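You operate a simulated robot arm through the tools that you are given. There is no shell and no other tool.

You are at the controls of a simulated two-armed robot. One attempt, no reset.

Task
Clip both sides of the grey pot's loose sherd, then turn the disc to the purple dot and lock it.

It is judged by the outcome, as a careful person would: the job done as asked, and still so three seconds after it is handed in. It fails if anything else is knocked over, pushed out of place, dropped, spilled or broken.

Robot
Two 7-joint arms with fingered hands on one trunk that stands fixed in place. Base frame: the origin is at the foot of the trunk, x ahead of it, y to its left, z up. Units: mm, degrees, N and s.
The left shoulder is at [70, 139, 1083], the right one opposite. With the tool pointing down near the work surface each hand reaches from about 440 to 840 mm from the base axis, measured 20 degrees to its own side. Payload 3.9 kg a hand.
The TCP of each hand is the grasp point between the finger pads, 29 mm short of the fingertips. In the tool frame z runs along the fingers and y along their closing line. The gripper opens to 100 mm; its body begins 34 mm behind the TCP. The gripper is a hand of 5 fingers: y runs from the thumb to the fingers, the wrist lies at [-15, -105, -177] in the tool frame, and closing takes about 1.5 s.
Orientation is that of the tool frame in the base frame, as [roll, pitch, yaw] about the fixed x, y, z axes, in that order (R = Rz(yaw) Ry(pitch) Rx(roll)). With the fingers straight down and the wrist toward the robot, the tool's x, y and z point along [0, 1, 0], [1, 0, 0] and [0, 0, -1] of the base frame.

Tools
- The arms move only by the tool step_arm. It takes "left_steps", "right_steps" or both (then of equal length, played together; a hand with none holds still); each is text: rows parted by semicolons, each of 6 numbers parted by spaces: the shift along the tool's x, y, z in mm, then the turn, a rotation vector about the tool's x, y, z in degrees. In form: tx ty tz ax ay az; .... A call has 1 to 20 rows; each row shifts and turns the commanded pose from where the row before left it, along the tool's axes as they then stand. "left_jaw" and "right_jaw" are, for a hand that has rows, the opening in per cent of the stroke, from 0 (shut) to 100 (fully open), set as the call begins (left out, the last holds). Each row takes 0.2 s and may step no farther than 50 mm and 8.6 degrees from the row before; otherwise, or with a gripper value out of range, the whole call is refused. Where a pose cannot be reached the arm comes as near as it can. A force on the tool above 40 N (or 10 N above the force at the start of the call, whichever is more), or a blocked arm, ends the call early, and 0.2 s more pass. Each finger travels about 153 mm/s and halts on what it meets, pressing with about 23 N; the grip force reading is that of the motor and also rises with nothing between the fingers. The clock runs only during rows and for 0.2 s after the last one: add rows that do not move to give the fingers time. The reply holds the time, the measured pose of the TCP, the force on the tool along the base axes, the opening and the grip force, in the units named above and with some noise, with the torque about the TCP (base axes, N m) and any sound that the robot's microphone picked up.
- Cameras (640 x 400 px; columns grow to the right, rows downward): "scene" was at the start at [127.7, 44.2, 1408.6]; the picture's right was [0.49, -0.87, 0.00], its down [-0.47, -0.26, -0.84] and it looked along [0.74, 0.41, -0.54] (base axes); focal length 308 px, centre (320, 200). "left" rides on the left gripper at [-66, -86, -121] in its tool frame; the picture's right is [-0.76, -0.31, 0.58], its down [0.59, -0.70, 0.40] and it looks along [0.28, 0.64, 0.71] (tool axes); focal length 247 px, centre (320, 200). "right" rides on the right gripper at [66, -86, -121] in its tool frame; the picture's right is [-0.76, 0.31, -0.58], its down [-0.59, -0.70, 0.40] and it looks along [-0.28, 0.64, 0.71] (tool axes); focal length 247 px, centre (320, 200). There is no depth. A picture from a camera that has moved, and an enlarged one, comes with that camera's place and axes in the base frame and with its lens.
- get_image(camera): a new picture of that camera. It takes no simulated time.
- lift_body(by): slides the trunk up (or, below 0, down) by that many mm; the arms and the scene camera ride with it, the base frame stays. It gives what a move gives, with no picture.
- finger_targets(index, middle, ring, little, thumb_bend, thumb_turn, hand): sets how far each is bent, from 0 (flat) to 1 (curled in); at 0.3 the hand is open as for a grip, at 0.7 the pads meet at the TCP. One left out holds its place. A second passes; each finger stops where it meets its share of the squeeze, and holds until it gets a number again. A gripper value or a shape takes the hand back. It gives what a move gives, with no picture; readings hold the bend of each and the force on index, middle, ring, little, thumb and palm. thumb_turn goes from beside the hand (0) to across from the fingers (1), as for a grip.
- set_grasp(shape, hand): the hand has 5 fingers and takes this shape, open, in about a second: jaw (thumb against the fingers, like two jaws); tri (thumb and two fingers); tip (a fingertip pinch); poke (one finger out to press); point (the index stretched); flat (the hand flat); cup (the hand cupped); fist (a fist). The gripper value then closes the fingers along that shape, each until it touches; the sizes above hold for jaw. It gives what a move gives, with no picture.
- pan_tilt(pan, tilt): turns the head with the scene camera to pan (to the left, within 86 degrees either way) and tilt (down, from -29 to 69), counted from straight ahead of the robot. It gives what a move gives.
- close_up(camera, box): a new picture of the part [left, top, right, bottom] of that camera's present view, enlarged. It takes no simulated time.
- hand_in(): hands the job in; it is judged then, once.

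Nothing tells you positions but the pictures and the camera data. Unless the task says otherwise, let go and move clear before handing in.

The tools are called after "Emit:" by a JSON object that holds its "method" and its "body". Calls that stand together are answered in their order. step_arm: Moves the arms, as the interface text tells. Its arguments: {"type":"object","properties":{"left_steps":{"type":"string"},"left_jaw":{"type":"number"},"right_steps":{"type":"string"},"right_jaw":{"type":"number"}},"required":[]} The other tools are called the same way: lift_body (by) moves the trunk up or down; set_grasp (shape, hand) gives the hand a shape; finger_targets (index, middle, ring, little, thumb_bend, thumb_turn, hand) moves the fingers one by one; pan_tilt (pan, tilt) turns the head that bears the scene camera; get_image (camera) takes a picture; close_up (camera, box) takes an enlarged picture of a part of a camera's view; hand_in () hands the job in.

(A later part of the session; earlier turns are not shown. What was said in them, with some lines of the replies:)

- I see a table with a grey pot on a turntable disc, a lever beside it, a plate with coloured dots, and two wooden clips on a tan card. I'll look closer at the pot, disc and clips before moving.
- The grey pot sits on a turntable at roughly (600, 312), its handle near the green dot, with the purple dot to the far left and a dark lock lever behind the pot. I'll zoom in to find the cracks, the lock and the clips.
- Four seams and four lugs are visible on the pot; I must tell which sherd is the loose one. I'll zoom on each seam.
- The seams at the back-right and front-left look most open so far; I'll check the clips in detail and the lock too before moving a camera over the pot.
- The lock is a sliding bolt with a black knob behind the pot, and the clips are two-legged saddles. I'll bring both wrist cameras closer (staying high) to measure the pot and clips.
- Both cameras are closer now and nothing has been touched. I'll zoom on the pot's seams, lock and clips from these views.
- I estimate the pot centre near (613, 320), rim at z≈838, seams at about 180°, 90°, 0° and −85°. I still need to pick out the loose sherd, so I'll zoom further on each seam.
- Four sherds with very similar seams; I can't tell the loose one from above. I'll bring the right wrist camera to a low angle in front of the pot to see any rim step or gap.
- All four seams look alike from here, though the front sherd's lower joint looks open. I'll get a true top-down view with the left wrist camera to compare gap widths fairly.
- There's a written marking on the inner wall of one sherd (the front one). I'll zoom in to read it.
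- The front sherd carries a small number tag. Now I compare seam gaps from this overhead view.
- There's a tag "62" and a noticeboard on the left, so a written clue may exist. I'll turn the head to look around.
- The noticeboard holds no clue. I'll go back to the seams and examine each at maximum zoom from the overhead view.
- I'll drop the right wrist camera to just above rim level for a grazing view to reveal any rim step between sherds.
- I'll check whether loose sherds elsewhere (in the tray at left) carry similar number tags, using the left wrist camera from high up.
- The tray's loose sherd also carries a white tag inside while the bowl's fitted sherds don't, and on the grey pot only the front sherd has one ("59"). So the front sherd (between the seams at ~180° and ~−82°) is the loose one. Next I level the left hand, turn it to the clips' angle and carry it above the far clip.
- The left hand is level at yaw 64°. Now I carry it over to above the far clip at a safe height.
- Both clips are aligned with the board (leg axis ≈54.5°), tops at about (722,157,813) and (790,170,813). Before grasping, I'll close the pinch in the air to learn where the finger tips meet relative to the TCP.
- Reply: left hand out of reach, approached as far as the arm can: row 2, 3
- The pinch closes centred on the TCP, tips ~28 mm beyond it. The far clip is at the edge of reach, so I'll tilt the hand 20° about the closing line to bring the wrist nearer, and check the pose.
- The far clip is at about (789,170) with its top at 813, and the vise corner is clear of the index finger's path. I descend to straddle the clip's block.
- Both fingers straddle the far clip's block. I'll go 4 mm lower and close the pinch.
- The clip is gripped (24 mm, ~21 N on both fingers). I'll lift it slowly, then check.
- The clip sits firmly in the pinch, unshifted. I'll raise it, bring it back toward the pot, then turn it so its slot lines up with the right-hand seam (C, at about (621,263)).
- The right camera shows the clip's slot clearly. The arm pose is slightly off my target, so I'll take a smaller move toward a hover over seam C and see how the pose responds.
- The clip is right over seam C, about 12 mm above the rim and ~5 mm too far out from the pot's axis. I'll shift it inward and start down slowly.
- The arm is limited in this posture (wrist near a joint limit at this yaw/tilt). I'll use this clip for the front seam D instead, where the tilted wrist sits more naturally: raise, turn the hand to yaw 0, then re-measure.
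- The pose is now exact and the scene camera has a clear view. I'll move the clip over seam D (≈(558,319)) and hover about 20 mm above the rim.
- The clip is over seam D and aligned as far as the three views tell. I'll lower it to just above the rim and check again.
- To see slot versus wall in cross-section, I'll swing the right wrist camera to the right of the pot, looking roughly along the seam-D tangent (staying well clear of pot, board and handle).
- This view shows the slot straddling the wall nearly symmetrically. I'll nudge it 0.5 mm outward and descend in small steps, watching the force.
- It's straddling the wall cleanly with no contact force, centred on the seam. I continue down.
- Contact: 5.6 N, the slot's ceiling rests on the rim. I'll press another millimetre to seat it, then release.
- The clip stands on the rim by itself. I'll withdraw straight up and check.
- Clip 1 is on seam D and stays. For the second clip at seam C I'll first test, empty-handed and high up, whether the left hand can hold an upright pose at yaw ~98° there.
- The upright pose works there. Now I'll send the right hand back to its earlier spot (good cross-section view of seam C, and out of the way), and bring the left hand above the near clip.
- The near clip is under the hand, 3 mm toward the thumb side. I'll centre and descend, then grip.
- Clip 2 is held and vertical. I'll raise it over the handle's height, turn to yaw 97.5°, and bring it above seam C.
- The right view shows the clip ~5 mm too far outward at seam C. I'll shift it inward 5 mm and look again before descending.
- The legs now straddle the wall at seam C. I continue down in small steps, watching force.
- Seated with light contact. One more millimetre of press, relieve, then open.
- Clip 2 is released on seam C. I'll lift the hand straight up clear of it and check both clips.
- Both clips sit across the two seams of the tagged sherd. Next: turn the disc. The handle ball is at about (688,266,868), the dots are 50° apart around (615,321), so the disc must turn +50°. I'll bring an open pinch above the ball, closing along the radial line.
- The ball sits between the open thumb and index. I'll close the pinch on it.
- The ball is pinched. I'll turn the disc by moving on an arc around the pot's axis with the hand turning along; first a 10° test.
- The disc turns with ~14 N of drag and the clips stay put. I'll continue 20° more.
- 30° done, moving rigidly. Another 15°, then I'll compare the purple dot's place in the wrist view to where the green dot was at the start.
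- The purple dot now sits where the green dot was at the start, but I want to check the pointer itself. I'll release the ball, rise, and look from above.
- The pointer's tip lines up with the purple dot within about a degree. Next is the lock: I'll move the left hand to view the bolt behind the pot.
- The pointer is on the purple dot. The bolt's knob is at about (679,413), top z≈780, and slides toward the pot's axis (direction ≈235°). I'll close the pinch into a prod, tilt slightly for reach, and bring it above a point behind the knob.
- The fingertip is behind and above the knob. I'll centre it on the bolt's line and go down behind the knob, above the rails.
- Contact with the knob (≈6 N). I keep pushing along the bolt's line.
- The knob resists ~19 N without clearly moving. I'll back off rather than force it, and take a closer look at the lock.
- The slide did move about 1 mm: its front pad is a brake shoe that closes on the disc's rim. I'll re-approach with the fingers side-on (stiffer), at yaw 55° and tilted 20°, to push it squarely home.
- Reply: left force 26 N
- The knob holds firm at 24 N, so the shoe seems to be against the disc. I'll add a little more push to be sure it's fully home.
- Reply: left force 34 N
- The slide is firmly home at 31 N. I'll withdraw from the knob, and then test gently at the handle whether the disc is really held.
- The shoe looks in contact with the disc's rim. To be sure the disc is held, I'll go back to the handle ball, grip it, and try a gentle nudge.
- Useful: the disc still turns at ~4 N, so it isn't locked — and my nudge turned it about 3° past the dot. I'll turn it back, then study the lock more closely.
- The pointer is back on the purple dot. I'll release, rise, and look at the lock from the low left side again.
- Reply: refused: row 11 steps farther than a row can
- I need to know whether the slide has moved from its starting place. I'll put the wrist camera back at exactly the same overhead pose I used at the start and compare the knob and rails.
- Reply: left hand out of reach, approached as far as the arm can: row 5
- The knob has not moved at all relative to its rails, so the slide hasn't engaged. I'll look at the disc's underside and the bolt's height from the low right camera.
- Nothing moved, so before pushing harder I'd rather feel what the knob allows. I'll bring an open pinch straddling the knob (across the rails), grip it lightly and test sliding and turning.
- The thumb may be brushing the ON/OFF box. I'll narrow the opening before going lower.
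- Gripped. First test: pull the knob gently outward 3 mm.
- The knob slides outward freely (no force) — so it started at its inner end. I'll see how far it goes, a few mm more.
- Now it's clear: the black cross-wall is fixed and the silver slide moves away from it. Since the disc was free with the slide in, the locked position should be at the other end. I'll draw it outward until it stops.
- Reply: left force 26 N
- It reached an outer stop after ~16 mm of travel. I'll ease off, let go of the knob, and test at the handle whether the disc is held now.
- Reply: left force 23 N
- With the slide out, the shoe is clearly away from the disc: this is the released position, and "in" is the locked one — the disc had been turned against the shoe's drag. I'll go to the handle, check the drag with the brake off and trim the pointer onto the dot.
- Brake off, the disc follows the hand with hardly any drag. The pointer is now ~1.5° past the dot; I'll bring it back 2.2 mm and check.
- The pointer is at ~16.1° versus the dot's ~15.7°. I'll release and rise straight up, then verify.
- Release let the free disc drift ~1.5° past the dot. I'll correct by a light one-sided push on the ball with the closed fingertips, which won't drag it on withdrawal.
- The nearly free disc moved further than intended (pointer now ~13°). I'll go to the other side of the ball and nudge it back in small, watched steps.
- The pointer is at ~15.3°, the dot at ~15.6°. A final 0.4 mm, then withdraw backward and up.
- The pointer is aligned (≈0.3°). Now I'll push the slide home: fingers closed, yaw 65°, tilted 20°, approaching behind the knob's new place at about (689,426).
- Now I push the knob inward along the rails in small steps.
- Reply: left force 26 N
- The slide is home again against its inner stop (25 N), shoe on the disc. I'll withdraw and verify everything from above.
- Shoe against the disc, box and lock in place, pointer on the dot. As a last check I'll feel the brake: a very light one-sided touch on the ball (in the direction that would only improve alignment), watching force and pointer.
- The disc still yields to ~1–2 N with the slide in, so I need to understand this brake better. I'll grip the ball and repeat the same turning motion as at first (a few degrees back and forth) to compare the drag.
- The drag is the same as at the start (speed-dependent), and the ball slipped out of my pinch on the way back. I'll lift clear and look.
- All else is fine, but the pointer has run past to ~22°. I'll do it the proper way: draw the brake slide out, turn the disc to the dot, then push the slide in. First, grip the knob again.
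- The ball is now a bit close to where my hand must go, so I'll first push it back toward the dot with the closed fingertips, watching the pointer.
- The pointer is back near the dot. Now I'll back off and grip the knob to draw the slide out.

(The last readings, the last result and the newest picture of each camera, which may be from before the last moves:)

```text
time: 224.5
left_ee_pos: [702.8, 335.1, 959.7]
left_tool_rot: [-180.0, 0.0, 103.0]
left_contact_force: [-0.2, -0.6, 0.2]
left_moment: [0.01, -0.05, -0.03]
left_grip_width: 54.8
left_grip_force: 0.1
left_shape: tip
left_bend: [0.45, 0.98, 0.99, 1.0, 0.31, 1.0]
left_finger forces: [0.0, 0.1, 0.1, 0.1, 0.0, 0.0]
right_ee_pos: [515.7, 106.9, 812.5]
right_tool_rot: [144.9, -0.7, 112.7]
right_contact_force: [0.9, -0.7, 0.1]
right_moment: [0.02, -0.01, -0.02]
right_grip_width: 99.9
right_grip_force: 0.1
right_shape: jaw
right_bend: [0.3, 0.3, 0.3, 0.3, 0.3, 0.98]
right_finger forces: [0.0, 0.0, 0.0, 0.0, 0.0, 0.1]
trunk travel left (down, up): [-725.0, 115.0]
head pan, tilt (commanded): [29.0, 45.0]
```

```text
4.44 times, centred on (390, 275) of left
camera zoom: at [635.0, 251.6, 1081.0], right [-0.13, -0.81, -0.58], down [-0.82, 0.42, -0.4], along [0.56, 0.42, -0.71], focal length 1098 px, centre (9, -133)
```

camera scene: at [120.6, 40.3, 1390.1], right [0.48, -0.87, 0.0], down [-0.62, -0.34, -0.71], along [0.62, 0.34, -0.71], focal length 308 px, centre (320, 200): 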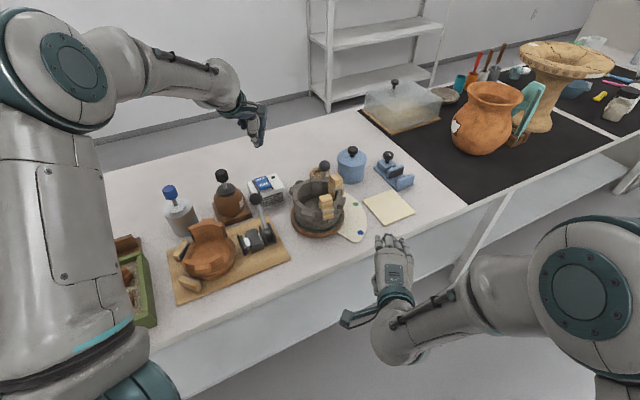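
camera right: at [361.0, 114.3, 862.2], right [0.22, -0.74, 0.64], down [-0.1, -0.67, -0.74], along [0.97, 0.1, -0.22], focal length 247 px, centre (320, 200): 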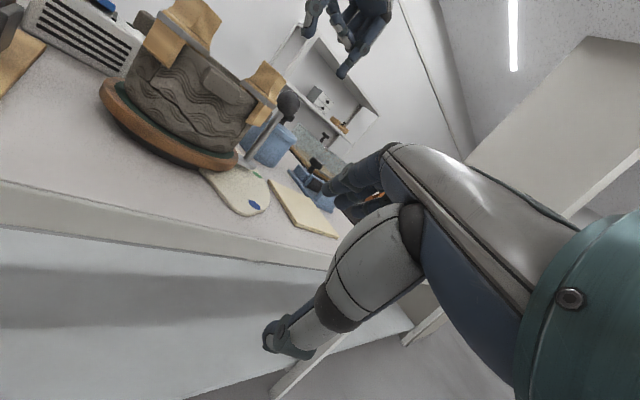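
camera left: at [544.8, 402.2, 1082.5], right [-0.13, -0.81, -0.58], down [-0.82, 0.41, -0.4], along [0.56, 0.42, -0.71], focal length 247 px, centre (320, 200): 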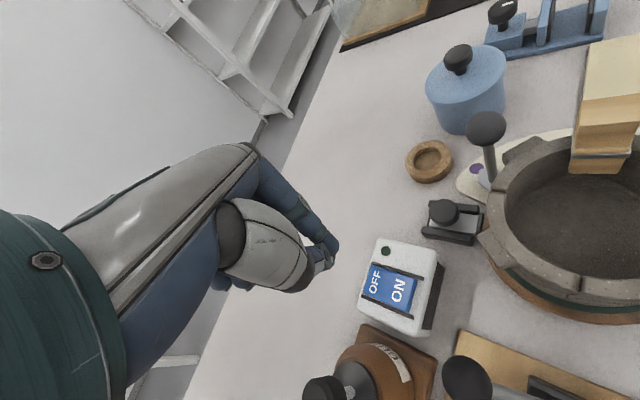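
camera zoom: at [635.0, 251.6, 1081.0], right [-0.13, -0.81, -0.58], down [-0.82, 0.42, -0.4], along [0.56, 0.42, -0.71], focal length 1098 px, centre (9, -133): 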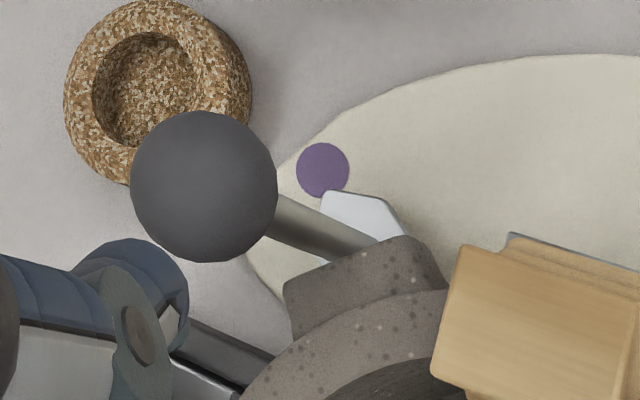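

Emit:
{"method": "step_arm", "body": {"left_steps": "3.4 1.4 0 0 0 0; 0 0 30 0 0 0; 0 0 30 0 0 0; 0 0 19 0 0 0; 0 0 0 0 0 0"}}

Emit:
{"method": "step_arm", "body": {"left_steps": "0 0 0 0 0 0; 0 0 0 0 0 0; 0 0 0 0 0 0; 0 0 0 0 0 0; 0 0 0 0 0 0; 0 0 0 0 0 0; 0 0 0 0 0 0; 0 0 0 0 0 0", "left_jaw": 0}}

Emit:
{"method": "step_arm", "body": {"left_steps": "3.92 0.11 0 0 0 -2.5; 3.92 0.11 0 0 0 -2.5; 3.92 0.11 0 0 0 -2.5; 3.92 0.11 0 0 0 -2.5; 0 0 0 0 0 0"}}

Emit:
{"method": "close_up", "body": {"camera": "left", "box": [270, 180, 470, 340]}}

```text
time: 225.7
left_ee_pos: [706.0, 341.9, 881.8]
left_tool_rot: [179.8, 0.1, 103.0]
left_contact_force: [0.1, 0.0, 0.0]
left_moment: [-0.03, 0.02, 0.05]
left_grip_width: 54.9
left_grip_force: 0.0
left_shape: tip
left_bend: [0.45, 0.98, 0.99, 1.0, 0.3, 1.0]
left_finger forces: [0.1, 0.0, 0.0, 0.1, 0.0, 0.1]
right_ee_pos: [513.6, 107.5, 813.3]
right_tool_rot: [144.9, -0.8, 112.7]
right_contact_force: [0.2, 0.1, 0.4]
right_moment: [-0.01, 0.04, 0.01]
right_grip_width: 100.1
right_grip_force: 0.1
right_shape: jaw
right_bend: [0.3, 0.3, 0.3, 0.3, 0.3, 0.98]
right_finger forces: [0.1, 0.1, 0.0, 0.0, 0.1, 0.0]
trunk travel left (down, up): [-725.0, 115.0]
head pan, tilt (commanded): [29.0, 45.0]
```

```text
time: 227.5
left_ee_pos: [705.4, 343.7, 880.5]
left_tool_rot: [179.9, 0.0, 102.9]
left_contact_force: [0.8, 0.6, -0.9]
left_moment: [0.0, -0.03, 0.0]
left_grip_width: 25.3
left_grip_force: 22.7
left_shape: tip
left_bend: [0.57, 1.0, 1.0, 1.0, 0.48, 1.0]
left_finger forces: [20.7, 0.0, 0.0, 0.0, 19.8, 0.1]
right_ee_pos: [515.8, 108.7, 813.5]
right_tool_rot: [144.8, -0.7, 112.6]
right_contact_force: [-0.8, 0.3, -0.3]
right_moment: [0.02, 0.01, -0.01]
right_grip_width: 100.0
right_grip_force: 0.0
right_shape: jaw
right_bend: [0.3, 0.3, 0.3, 0.3, 0.3, 0.98]
right_finger forces: [0.0, 0.0, 0.0, 0.0, 0.0, 0.0]
trunk travel left (down, up): [-725.0, 115.0]
head pan, tilt (commanded): [29.0, 45.0]
```

```text
time: 228.7
left_ee_pos: [699.7, 356.3, 880.4]
left_tool_rot: [-179.9, 0.0, 113.2]
left_contact_force: [-0.7, 0.1, 0.4]
left_moment: [0.0, -0.03, 0.0]
left_grip_width: 25.4
left_grip_force: 23.3
left_shape: tip
left_bend: [0.57, 1.0, 1.0, 1.0, 0.48, 1.0]
left_finger forces: [21.0, 0.0, 0.1, 0.0, 20.6, 0.1]
right_ee_pos: [515.3, 107.4, 813.7]
right_tool_rot: [144.7, -0.8, 112.7]
right_contact_force: [1.1, 0.0, -0.8]
right_moment: [0.0, -0.02, 0.03]
right_grip_width: 99.5
right_grip_force: 0.0
right_shape: jaw
right_bend: [0.3, 0.3, 0.3, 0.3, 0.3, 0.98]
right_finger forces: [0.0, 0.1, 0.0, 0.1, 0.1, 0.0]
trunk travel left (down, up): [-725.0, 115.0]
head pan, tilt (commanded): [29.0, 45.0]
```

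```text
2.50 times, centred on (370, 260) of left
camera zoom: at [649.0, 262.5, 1001.8], right [0.01, -0.82, -0.58], down [-0.88, 0.27, -0.4], along [0.48, 0.51, -0.71], focal length 617 px, centre (195, 50)
```

zoom: 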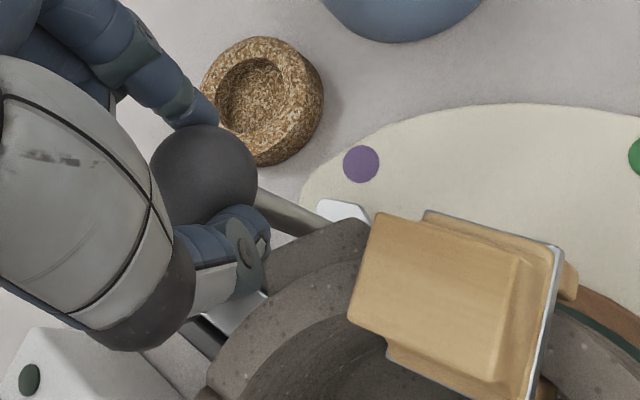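

With the slide out the disc turns with no drag, with it in there's ~12 N — so "in" is indeed the brake applied. Now I'll bring the pointer back to the dot with the brake off.

Emit:
{"method": "step_arm", "body": {"left_steps": "-1.96 -0.05 0 0 0 1.25; -1.96 -0.05 0 0 0 1.25; -1.96 -0.05 0 0 0 1.25; -1.96 -0.05 0 0 0 1.25; -1.96 -0.05 0 0 0 1.25; -1.96 -0.05 0 0 0 1.25; -1.96 -0.05 0 0 0 1.25; -1.96 -0.05 0 0 0 1.25; 0 0 0 0 0 0; 0 0 0 0 0 0"}}

Emit:
{"method": "close_up", "body": {"camera": "left", "box": [370, 230, 420, 280]}}

Emit:
{"method": "close_up", "body": {"camera": "left", "box": [270, 180, 470, 340]}}

```text
time: 230.9
left_ee_pos: [704.8, 340.1, 880.5]
left_tool_rot: [180.0, 0.0, 103.1]
left_contact_force: [1.7, 0.5, -1.8]
left_moment: [0.05, -0.1, -0.02]
left_grip_width: 25.0
left_grip_force: 23.0
left_shape: tip
left_bend: [0.57, 1.0, 1.0, 1.0, 0.48, 1.0]
left_finger forces: [22.8, 0.0, 0.0, 0.0, 19.5, 0.1]
right_ee_pos: [515.1, 107.5, 813.3]
right_tool_rot: [144.7, -0.7, 112.6]
right_contact_force: [1.1, -0.2, -0.3]
right_moment: [0.04, 0.0, 0.01]
right_grip_width: 100.0
right_grip_force: 0.1
right_shape: jaw
right_bend: [0.3, 0.3, 0.3, 0.3, 0.3, 0.98]
right_finger forces: [0.1, 0.0, 0.1, 0.1, 0.0, 0.1]
trunk travel left (down, up): [-725.0, 115.0]
head pan, tilt (commanded): [29.0, 45.0]
```

```text
8.00 times, centred on (395, 255) of left
camera zoom: at [638.1, 256.7, 1001.9], right [-0.13, -0.81, -0.58], down [-0.82, 0.41, -0.4], along [0.56, 0.42, -0.71], focal length 1976 px, centre (-280, -240)
```

zoom: 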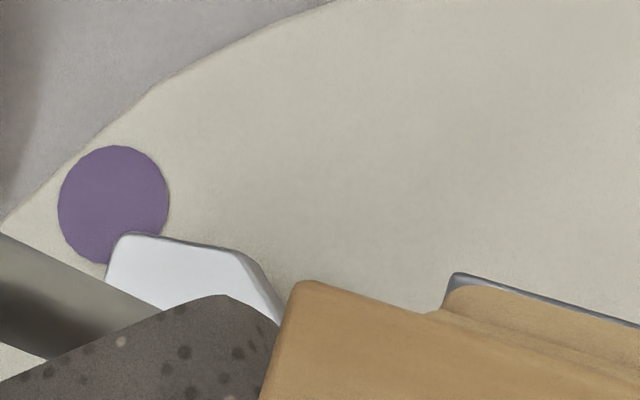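

```text
2.50 times, centred on (370, 260) of left
camera zoom: at [638.1, 256.7, 1001.9], right [-0.13, -0.81, -0.58], down [-0.82, 0.41, -0.4], along [0.56, 0.42, -0.71], focal length 617 px, centre (195, 50)
```

zoom: 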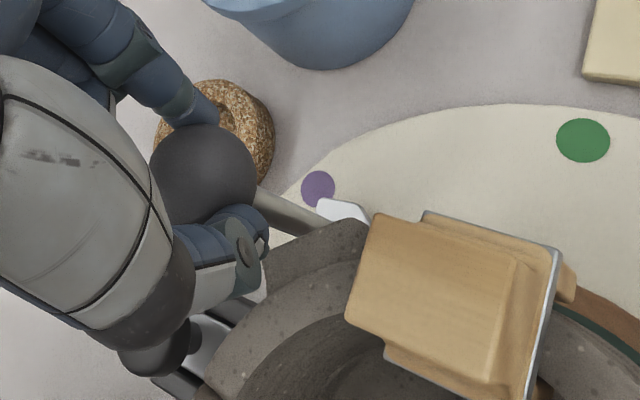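

Emit:
{"method": "step_arm", "body": {"left_steps": "1.3 0 0 0 0 -0.8; 1.3 0 0 0 0 -0.8; 0 0 0 0 0 0; 0 0 0 0 0 0"}}

Emit:
{"method": "step_arm", "body": {"left_steps": "0 0 0 0 0 0; 0 0 0 0 0 0; 0 0 0 0 0 0; 0 0 -25 0 0 0; 0 0 -30 0 0 0; 0 0 -26 0 0 0; 0 0 0 0 0 0", "left_jaw": 55}}

Emit:
{"method": "close_up", "body": {"camera": "left", "box": [340, 230, 440, 320]}}

```text
time: 231.9
left_ee_pos: [704.9, 342.9, 880.5]
left_tool_rot: [-180.0, 0.0, 104.6]
left_contact_force: [0.8, 1.2, -1.7]
left_moment: [-0.01, -0.07, 0.03]
left_grip_width: 25.3
left_grip_force: 23.2
left_shape: tip
left_bend: [0.57, 1.0, 1.0, 1.0, 0.48, 1.0]
left_finger forces: [22.1, 0.0, 0.0, 0.1, 20.1, 0.0]
right_ee_pos: [516.7, 107.5, 814.5]
right_tool_rot: [144.8, -0.7, 112.7]
right_contact_force: [-0.2, 0.5, 0.1]
right_moment: [0.0, -0.03, -0.01]
right_grip_width: 99.7
right_grip_force: 0.0
right_shape: jaw
right_bend: [0.3, 0.3, 0.3, 0.3, 0.3, 0.98]
right_finger forces: [0.1, 0.1, 0.0, 0.0, 0.0, 0.0]
trunk travel left (down, up): [-725.0, 115.0]
head pan, tilt (commanded): [29.0, 45.0]
```

```text
time: 233.5
left_ee_pos: [705.2, 344.1, 961.8]
left_tool_rot: [179.9, 0.1, 104.7]
left_contact_force: [0.7, 0.2, -0.4]
left_moment: [-0.02, -0.03, 0.02]
left_grip_width: 54.9
left_grip_force: 0.1
left_shape: tip
left_bend: [0.45, 0.98, 0.99, 0.99, 0.3, 1.0]
left_finger forces: [0.0, 0.0, 0.0, 0.1, 0.0, 0.1]
right_ee_pos: [516.4, 108.0, 813.0]
right_tool_rot: [144.8, -0.8, 112.6]
right_contact_force: [0.7, 0.2, -0.2]
right_moment: [0.01, -0.01, 0.01]
right_grip_width: 99.6
right_grip_force: 0.0
right_shape: jaw
right_bend: [0.3, 0.3, 0.3, 0.3, 0.3, 0.98]
right_finger forces: [0.0, 0.1, 0.0, 0.0, 0.0, 0.0]
trunk travel left (down, up): [-725.0, 115.0]
head pan, tilt (commanded): [29.0, 45.0]
```

```text
4.44 times, centred on (390, 275) of left
camera zoom: at [640.3, 258.4, 1082.7], right [-0.11, -0.81, -0.58], down [-0.83, 0.39, -0.4], along [0.55, 0.44, -0.71], focal length 1098 px, centre (9, -133)
```

zoom: 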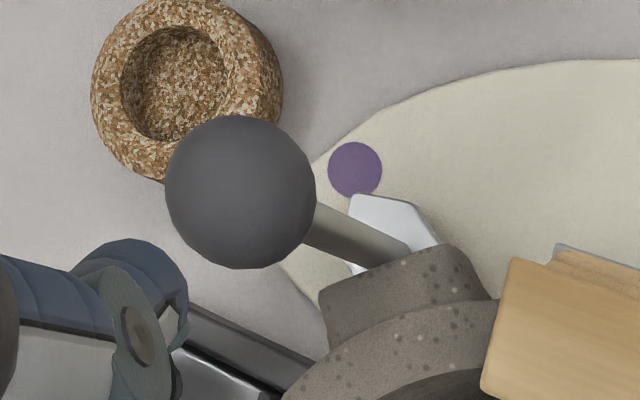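

Pointer and dot agree within ~0.3° with the brake off. Now I'll push the slide home again.

Emit:
{"method": "step_arm", "body": {"left_steps": "0 0 0 0 0 7.94; 0 0 0 0 0 7.94; 0 0 0 0 0 7.94; 0 0 0 0 0 7.94; 0 0 0 0 0 7.94; 0 0 0 0 6.67 0; 0 0 0 0 6.67 0; 0 0 0 0 6.66 0; 19.1 -15.2 20 0 0 0; 19.1 -15.2 36.1 0 0 0; 19.1 -15.2 36.1 0 0 0; 0 0 16 0 0 0; 0 0 0 0 0 0", "left_jaw": 0}}

Emit:
{"method": "close_up", "body": {"camera": "left", "box": [290, 160, 470, 320]}}

```text
time: 236.3
left_ee_pos: [699.0, 445.1, 881.5]
left_tool_rot: [-180.0, -20.0, 64.9]
left_contact_force: [0.3, -0.9, -0.4]
left_moment: [-0.01, -0.03, -0.02]
left_grip_width: 0.1
left_grip_force: 22.8
left_shape: tip
left_bend: [0.7, 1.0, 1.0, 1.0, 0.7, 1.0]
left_finger forces: [0.0, 0.1, 0.0, 0.0, 0.0, 0.0]
right_ee_pos: [513.7, 108.7, 813.9]
right_tool_rot: [144.8, -0.7, 112.7]
right_contact_force: [-1.1, -0.2, -0.3]
right_moment: [0.01, 0.0, 0.01]
right_grip_width: 99.9
right_grip_force: 0.1
right_shape: jaw
right_bend: [0.3, 0.3, 0.3, 0.3, 0.3, 0.98]
right_finger forces: [0.2, 0.0, 0.1, 0.0, 0.0, 0.0]
trunk travel left (down, up): [-725.0, 115.0]
head pan, tilt (commanded): [29.0, 45.0]
```

```text
2.50 times, centred on (380, 240) of left
camera zoom: at [580.3, 387.9, 972.0], right [-0.49, -0.34, -0.8], down [-0.34, 0.92, -0.17], along [0.8, 0.19, -0.57], focal length 617 px, centre (170, 100)
```

zoom: 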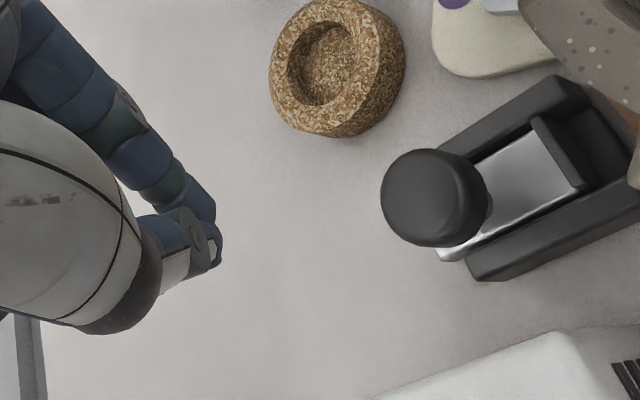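

Emit:
{"method": "step_arm", "body": {"left_steps": "-7.2 0 19.8 0 0 0; -7.2 0 19.8 0 0 0; -7.2 0 19.8 0 0 0; -7.2 0 19.7 0 0 0; 0 0 0 0 0 0; -2.78 -0.52 -1.01 0 0 0; -2.78 -0.52 -1.01 0 0 0; -2.78 -0.52 -1.01 0 0 0; -2.78 -0.52 -1.01 0 0 0; -2.78 -0.52 -1.01 0 0 0; 0 0 0 0 0 0"}}

Emit:
{"method": "step_arm", "body": {"left_steps": "-1.85 -0.35 -0.67 0 0 0; -1.85 -0.35 -0.67 0 0 0; -1.85 -0.35 -0.67 0 0 0; 0 0 0 0 0 0"}}

Emit:
{"method": "step_arm", "body": {"left_steps": "-1.39 -0.26 -0.51 0 0 0; -1.39 -0.26 -0.51 0 0 0; -1.39 -0.26 -0.51 0 0 0; 0 0 0 0 0 0"}}

Emit:
{"method": "step_arm", "body": {"left_steps": "-1.39 -0.26 -0.51 0 0 0; -1.39 -0.26 -0.51 0 0 0; 0 0 0 0 0 0; 0 0 0 0 0 0"}}

```text
time: 238.7
left_ee_pos: [693.1, 432.2, 796.4]
left_tool_rot: [180.0, -20.1, 65.0]
left_contact_force: [0.2, 0.7, -1.0]
left_moment: [-0.02, 0.04, -0.01]
left_grip_width: 0.2
left_grip_force: 23.1
left_shape: tip
left_bend: [0.7, 1.0, 1.0, 1.0, 0.7, 1.0]
left_finger forces: [0.0, 0.0, 0.0, 0.0, 0.0, 0.0]
right_ee_pos: [515.3, 108.6, 813.4]
right_tool_rot: [144.8, -0.7, 112.7]
right_contact_force: [-0.6, -0.7, -0.1]
right_moment: [-0.02, 0.01, 0.02]
right_grip_width: 100.0
right_grip_force: 0.0
right_shape: jaw
right_bend: [0.3, 0.3, 0.3, 0.3, 0.3, 0.98]
right_finger forces: [0.0, 0.0, 0.0, 0.0, 0.1, 0.0]
trunk travel left (down, up): [-725.0, 115.0]
head pan, tilt (commanded): [29.0, 45.0]
```

```text
time: 239.7
left_ee_pos: [689.9, 428.2, 795.7]
left_tool_rot: [179.9, -20.0, 65.0]
left_contact_force: [3.6, 4.5, 1.0]
left_moment: [0.05, -0.03, 0.01]
left_grip_width: 0.0
left_grip_force: 22.6
left_shape: tip
left_bend: [0.7, 1.0, 1.0, 1.0, 0.7, 1.0]
left_finger forces: [4.4, 0.0, 0.1, 0.0, 0.1, 0.0]
right_ee_pos: [515.2, 108.1, 813.5]
right_tool_rot: [144.8, -0.7, 112.7]
right_contact_force: [-0.1, 0.3, 0.1]
right_moment: [0.03, -0.01, 0.01]
right_grip_width: 99.9
right_grip_force: 0.1
right_shape: jaw
right_bend: [0.3, 0.3, 0.3, 0.3, 0.3, 0.98]
right_finger forces: [0.1, 0.1, 0.0, 0.1, 0.1, 0.0]
trunk travel left (down, up): [-725.0, 115.0]
head pan, tilt (commanded): [29.0, 45.0]
```

```text
time: 240.7
left_ee_pos: [688.9, 426.5, 794.6]
left_tool_rot: [179.8, -20.1, 65.1]
left_contact_force: [13.8, 18.1, 5.7]
left_moment: [0.08, -0.07, 0.08]
left_grip_width: 0.2
left_grip_force: 23.2
left_shape: tip
left_bend: [0.7, 1.0, 1.0, 1.0, 0.7, 1.0]
left_finger forces: [18.0, 0.1, 0.0, 0.0, 0.1, 0.0]
right_ee_pos: [516.2, 109.4, 813.1]
right_tool_rot: [145.0, -0.7, 112.7]
right_contact_force: [0.0, 0.0, 0.6]
right_moment: [-0.01, -0.01, 0.02]
right_grip_width: 100.0
right_grip_force: 0.1
right_shape: jaw
right_bend: [0.3, 0.3, 0.3, 0.3, 0.3, 0.98]
right_finger forces: [0.1, 0.0, 0.1, 0.0, 0.1, 0.0]
trunk travel left (down, up): [-725.0, 115.0]
head pan, tilt (commanded): [29.0, 45.0]
```

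```text
time: 241.7
left_ee_pos: [687.6, 425.8, 795.0]
left_tool_rot: [179.8, -20.2, 65.3]
left_contact_force: [15.8, 25.7, 4.5]
left_moment: [0.14, -0.09, 0.06]
left_grip_width: 0.1
left_grip_force: 22.9
left_shape: tip
left_bend: [0.7, 1.0, 1.0, 1.0, 0.7, 1.0]
left_finger forces: [23.0, 0.0, 0.0, 0.0, 0.1, 0.1]
right_ee_pos: [516.1, 109.5, 812.2]
right_tool_rot: [144.9, -0.5, 112.7]
right_contact_force: [0.0, -0.4, -0.1]
right_moment: [0.0, -0.02, -0.02]
right_grip_width: 99.7
right_grip_force: 0.1
right_shape: jaw
right_bend: [0.3, 0.3, 0.3, 0.3, 0.3, 0.98]
right_finger forces: [0.1, 0.0, 0.1, 0.0, 0.1, 0.1]
trunk travel left (down, up): [-725.0, 115.0]
head pan, tilt (commanded): [29.0, 45.0]
```

The slide is home (30 N against its stop). I'll withdraw and check the pointer once more.

Emit:
{"method": "step_arm", "body": {"left_steps": "2.78 0.52 1.01 0 0 0; 3.7 0.7 1.35 0 0 0; 5.56 1.04 2.02 0 0 0; 7 0 -19.3 0 0 0; 7 0 -19.3 0 0 0; 14 0 -38.5 0 0 0; 14 0 -38.5 0 0 0; 14 0 -38.5 0 0 0; 0 0 0 0 -6.67 0; 0 0 0 0 -6.67 0; 0 0 0 0 -6.66 0; 0 0 0 0 0 -7.6; 0 0 0 0 0 -7.6; 0 0 0 0 0 -7.6; 0 0 0 0 0 -7.6; 0 0 0 0 0 -7.6; 0 0 0 0 0 0"}}

Emit:
{"method": "get_image", "body": {"camera": "left"}}

```text
time: 245.3
left_ee_pos: [691.7, 432.4, 960.7]
left_tool_rot: [-179.9, 0.0, 103.0]
left_contact_force: [-1.0, -0.4, -0.4]
left_moment: [0.02, -0.01, -0.02]
left_grip_width: 0.0
left_grip_force: 23.3
left_shape: tip
left_bend: [0.7, 1.0, 1.0, 1.0, 0.7, 1.0]
left_finger forces: [0.1, 0.0, 0.0, 0.1, 0.1, 0.0]
right_ee_pos: [515.4, 108.9, 813.4]
right_tool_rot: [144.7, -0.6, 112.6]
right_contact_force: [-0.1, 0.1, 0.9]
right_moment: [0.02, 0.02, 0.04]
right_grip_width: 100.0
right_grip_force: 0.1
right_shape: jaw
right_bend: [0.3, 0.3, 0.3, 0.3, 0.3, 0.98]
right_finger forces: [0.1, 0.0, 0.1, 0.0, 0.0, 0.1]
trunk travel left (down, up): [-725.0, 115.0]
head pan, tilt (commanded): [29.0, 45.0]
```

```text
taken
camera left: at [625.1, 348.5, 1080.8], right [-0.13, -0.81, -0.58], down [-0.82, 0.41, -0.4], along [0.56, 0.42, -0.71], focal length 247 px, centre (320, 200)
```

left: 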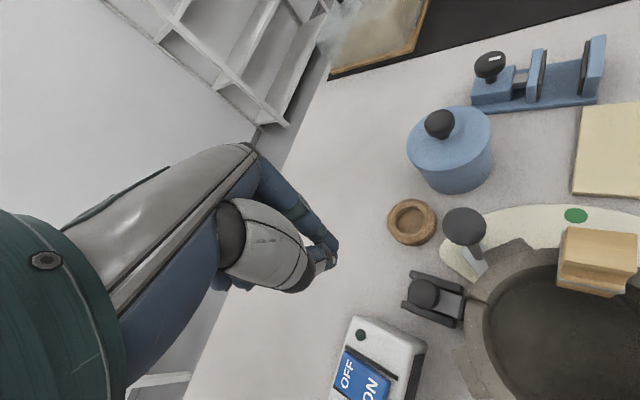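

Emit:
{"method": "step_arm", "body": {"left_steps": "-47.2 -4.2 0 0 0 0; -47.2 -4.2 0 0 0 0; 0 0 0 0 0 0; 0 0 0 0 0 0"}}

Emit:
{"method": "close_up", "body": {"camera": "left", "box": [340, 230, 440, 320]}}

Emit:
{"method": "close_up", "body": {"camera": "left", "box": [370, 240, 430, 300]}}

```text
time: 246.3
left_ee_pos: [706.1, 336.7, 960.7]
left_tool_rot: [-180.0, -0.1, 102.9]
left_contact_force: [-0.6, -0.5, 0.1]
left_moment: [0.04, 0.02, 0.03]
left_grip_width: 0.0
left_grip_force: 22.8
left_shape: tip
left_bend: [0.7, 1.0, 1.0, 1.0, 0.7, 1.0]
left_finger forces: [0.1, 0.0, 0.1, 0.0, 0.0, 0.1]
right_ee_pos: [515.6, 106.9, 813.9]
right_tool_rot: [144.8, -0.8, 112.6]
right_contact_force: [0.4, 0.0, -0.2]
right_moment: [-0.02, -0.02, 0.03]
right_grip_width: 99.8
right_grip_force: 0.0
right_shape: jaw
right_bend: [0.3, 0.3, 0.3, 0.3, 0.3, 0.98]
right_finger forces: [0.0, 0.0, 0.1, 0.0, 0.1, 0.0]
trunk travel left (down, up): [-725.0, 115.0]
head pan, tilt (commanded): [29.0, 45.0]
```

```text
4.44 times, centred on (390, 275) of left
camera zoom: at [638.5, 252.9, 1080.8], right [-0.13, -0.81, -0.58], down [-0.82, 0.42, -0.4], along [0.56, 0.42, -0.71], focal length 1098 px, centre (9, -133)
```

zoom: 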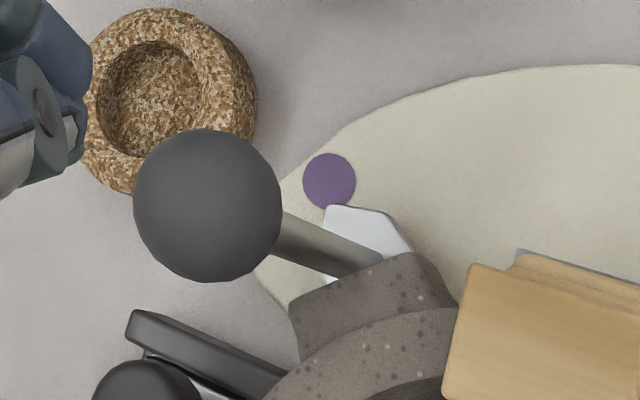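

```text
6.67 times, centred on (400, 270) of left
camera zoom: at [638.5, 252.9, 1080.8], right [-0.13, -0.81, -0.58], down [-0.82, 0.42, -0.4], along [0.56, 0.42, -0.71], focal length 1646 px, centre (-213, -267)
```

zoom: 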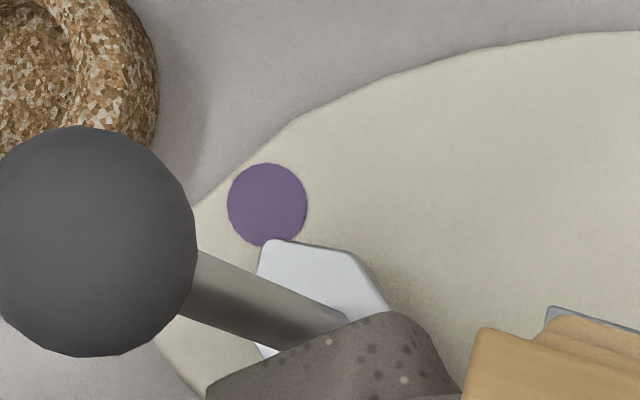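

Pointer and dot agree within ~0.2° and the brake slide is in. A last look at the clips and surroundings, then I'll move both arms clear.

Emit:
{"method": "step_arm", "body": {"left_steps": "0 0 -45 0 0 0; 0 0 -45 0 0 0; 23 -38.5 -8 0 0 0; 23 -38.5 -8 0 0 0; 23 -38.5 -8 0 0 0; 23 -38.5 -8 0 0 0; 23 -38.5 -8 0 0 0; 23 -38.5 -8 0 0 0; 0 0 0 0 0 0; 0 0 0 0 0 0", "right_steps": "0 27 -38.5 0 0 0; 0 27 -38.5 0 0 0; 0 27 -38.5 0 0 0; 0 0 0 7 0 0; 0 0 0 7 0 0; 0 0 0 7 0 0; 0 0 0 7 0 0; 0 0 0 7 0 0; 0 -20 -40 0 0 0; -20 -20 -30 0 0 0"}}

Emit:
{"method": "get_image", "body": {"camera": "scene"}}

Emit:
{"method": "close_up", "body": {"camera": "scene", "box": [275, 150, 375, 245]}}

Emit:
{"method": "get_image", "body": {"camera": "left"}}

Emit:
{"method": "get_image", "body": {"camera": "right"}}

```text
time: 248.5
left_ee_pos: [446.5, 419.8, 1097.3]
left_tool_rot: [180.0, 0.0, 103.0]
left_contact_force: [0.1, -0.2, -0.2]
left_moment: [-0.02, -0.03, 0.02]
left_grip_width: 0.3
left_grip_force: 23.3
left_shape: tip
left_bend: [0.7, 1.0, 1.0, 1.0, 0.7, 1.0]
left_finger forces: [0.0, 0.0, 0.0, 0.1, 0.0, 0.0]
right_ee_pos: [482.2, 80.3, 1020.0]
right_tool_rot: [-180.0, 0.0, 113.7]
right_contact_force: [-1.0, 0.0, -0.4]
right_moment: [-0.02, -0.01, 0.0]
right_grip_width: 100.0
right_grip_force: 0.0
right_shape: jaw
right_bend: [0.3, 0.3, 0.3, 0.3, 0.3, 0.98]
right_finger forces: [0.0, 0.1, 0.0, 0.1, 0.0, 0.0]
right hand out of reach, approached as far as the arm can: row 7, 8
trunk travel left (down, up): [-725.0, 115.0]
head pan, tilt (commanded): [29.0, 45.0]
```

```text
taken
camera scene: at [119.2, 39.7, 1390.2], right [0.48, -0.87, 0.0], down [-0.62, -0.34, -0.71], along [0.62, 0.34, -0.71], focal length 308 px, centre (320, 200)
```

scene: 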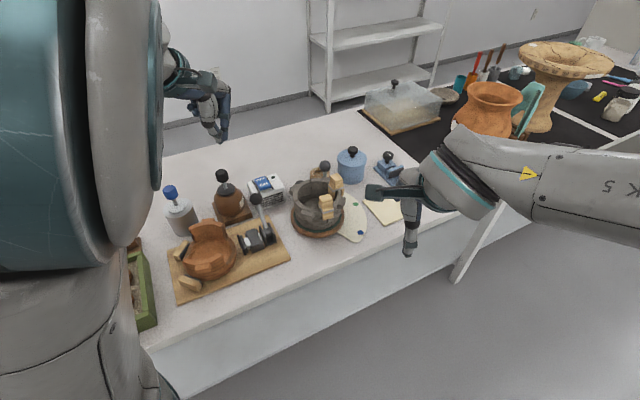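

```text
4.21 times, centred on (325, 198) of scene
camera zoom: at [119.2, 39.7, 1390.2], right [0.48, -0.87, 0.0], down [-0.62, -0.34, -0.71], along [0.62, 0.34, -0.71], focal length 1297 px, centre (299, 210)
```

zoom: 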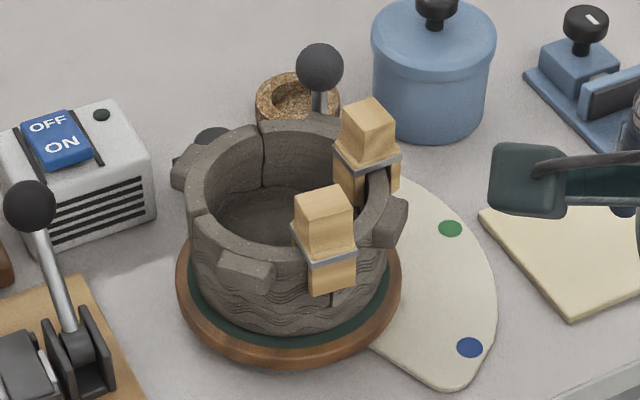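

```text
taken
camera left: at [377.9, 336.1, 1217.9], right [-0.13, -0.81, -0.58], down [-0.82, 0.42, -0.4], along [0.56, 0.42, -0.71], focal length 247 px, centre (320, 200)
```

left: 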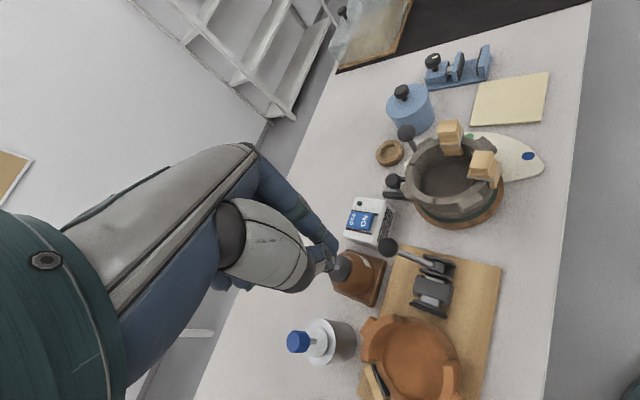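

```text
taken
camera right: at [376.7, 106.2, 1139.8], right [0.59, -0.57, 0.58], down [-0.41, -0.82, -0.4], along [0.7, 0.0, -0.71], focal length 247 px, centre (320, 200)
```

right: 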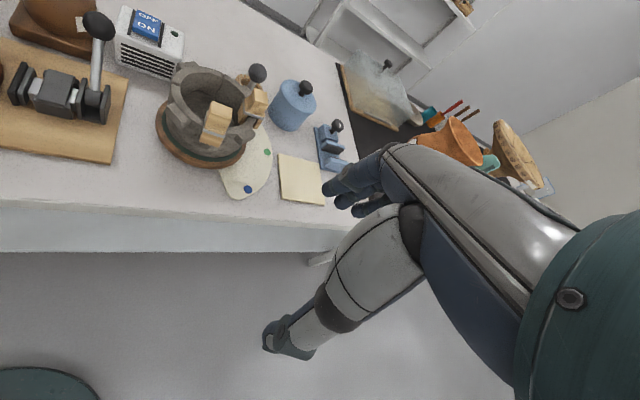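

Emit:
{"method": "close_up", "body": {"camera": "right", "box": [150, 55, 280, 170]}}

Emit:
{"method": "close_up", "body": {"camera": "left", "box": [370, 100, 530, 240]}}

Emit:
{"method": "close_up", "body": {"camera": "scene", "box": [310, 160, 360, 225]}}

```text
3.48 times, centred on (215, 112) of right
camera zoom: at [376.7, 106.2, 1139.8], right [0.59, -0.57, 0.58], down [-0.41, -0.82, -0.4], along [0.7, 0.0, -0.71], focal length 859 px, centre (685, 504)
```

zoom: 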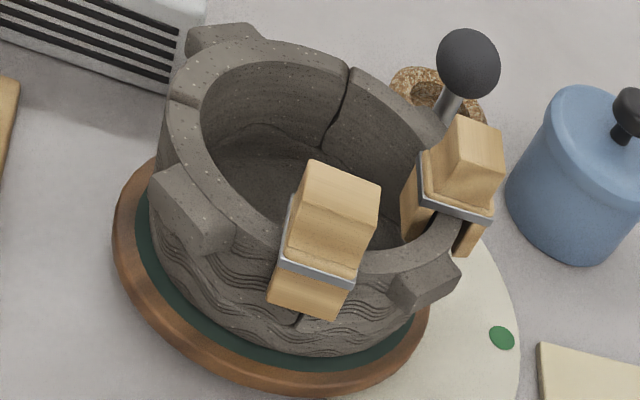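

```text
2.86 times, centred on (450, 170) of left
camera zoom: at [377.9, 336.1, 1217.9], right [-0.13, -0.81, -0.58], down [-0.82, 0.42, -0.4], along [0.56, 0.42, -0.71], focal length 706 px, centre (-51, 286)
```

zoom: 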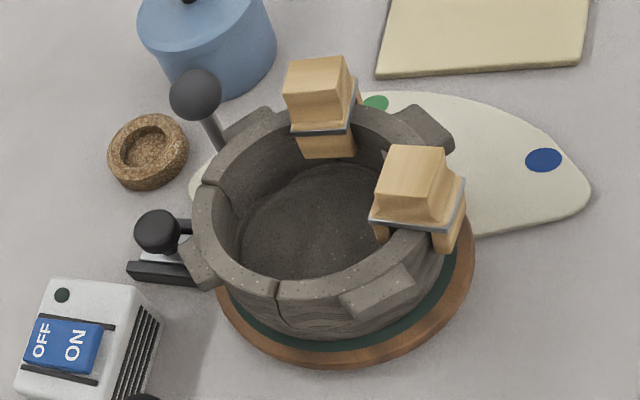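

```text
6.15 times, centred on (335, 192) of scene
camera zoom: at [119.2, 39.7, 1390.2], right [0.48, -0.87, 0.0], down [-0.62, -0.34, -0.71], along [0.62, 0.34, -0.71], focal length 1896 px, centre (228, 246)
```

zoom: 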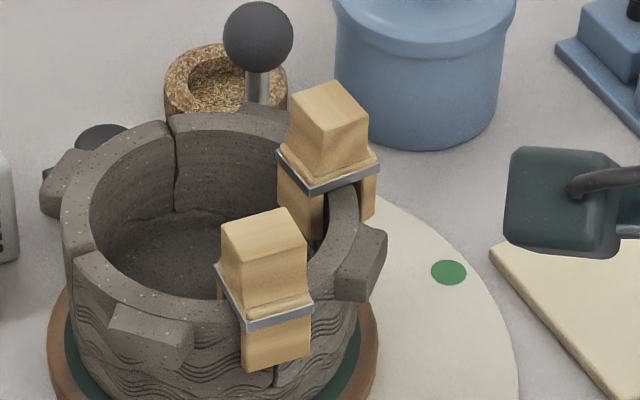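

Both clips straddle the two seams of the tagged sherd. The handle points at the purple dot, the brake slide is in against the disc, and nothing else has moved. Both arms are clear, so I'm handing in.

Emit:
{"method": "hand_in", "body": {}}

```text
The job is handed in.
```

I've handed the job in: both clips are on the pot, the disc points at the purple dot, and the lock slide is pushed in. Two of those rest on my reading of the scene.

- **Clips:** they sit on the rim across both seams of one sherd. All four seams looked alike, so I chose the front sherd because it carries the number tag "59". In this room the fitted sherds I could see were untagged, and a loose one in the tray was tagged. I did not test it by touch.
- **Disc:** the pointer is within about half a degree of the purple dot, measured from the camera.
- **Lock:** the slide is home against its stop with the shoe on the disc. With the slide in, the disc had about 12 N of drag when turned. With it out there was almost none, so I took "in" as locked. It is a drag, not a hard stop: a slow push of 1–2 N still crept the disc a few degrees.

The slide started in the "in" position, so my first turn of the disc was against that drag. I later pulled the slide out, set the pointer, and pushed it back in.

In the final pictures both clips were still seated. I saw nothing else knocked over or displaced, and both arms were moved clear.
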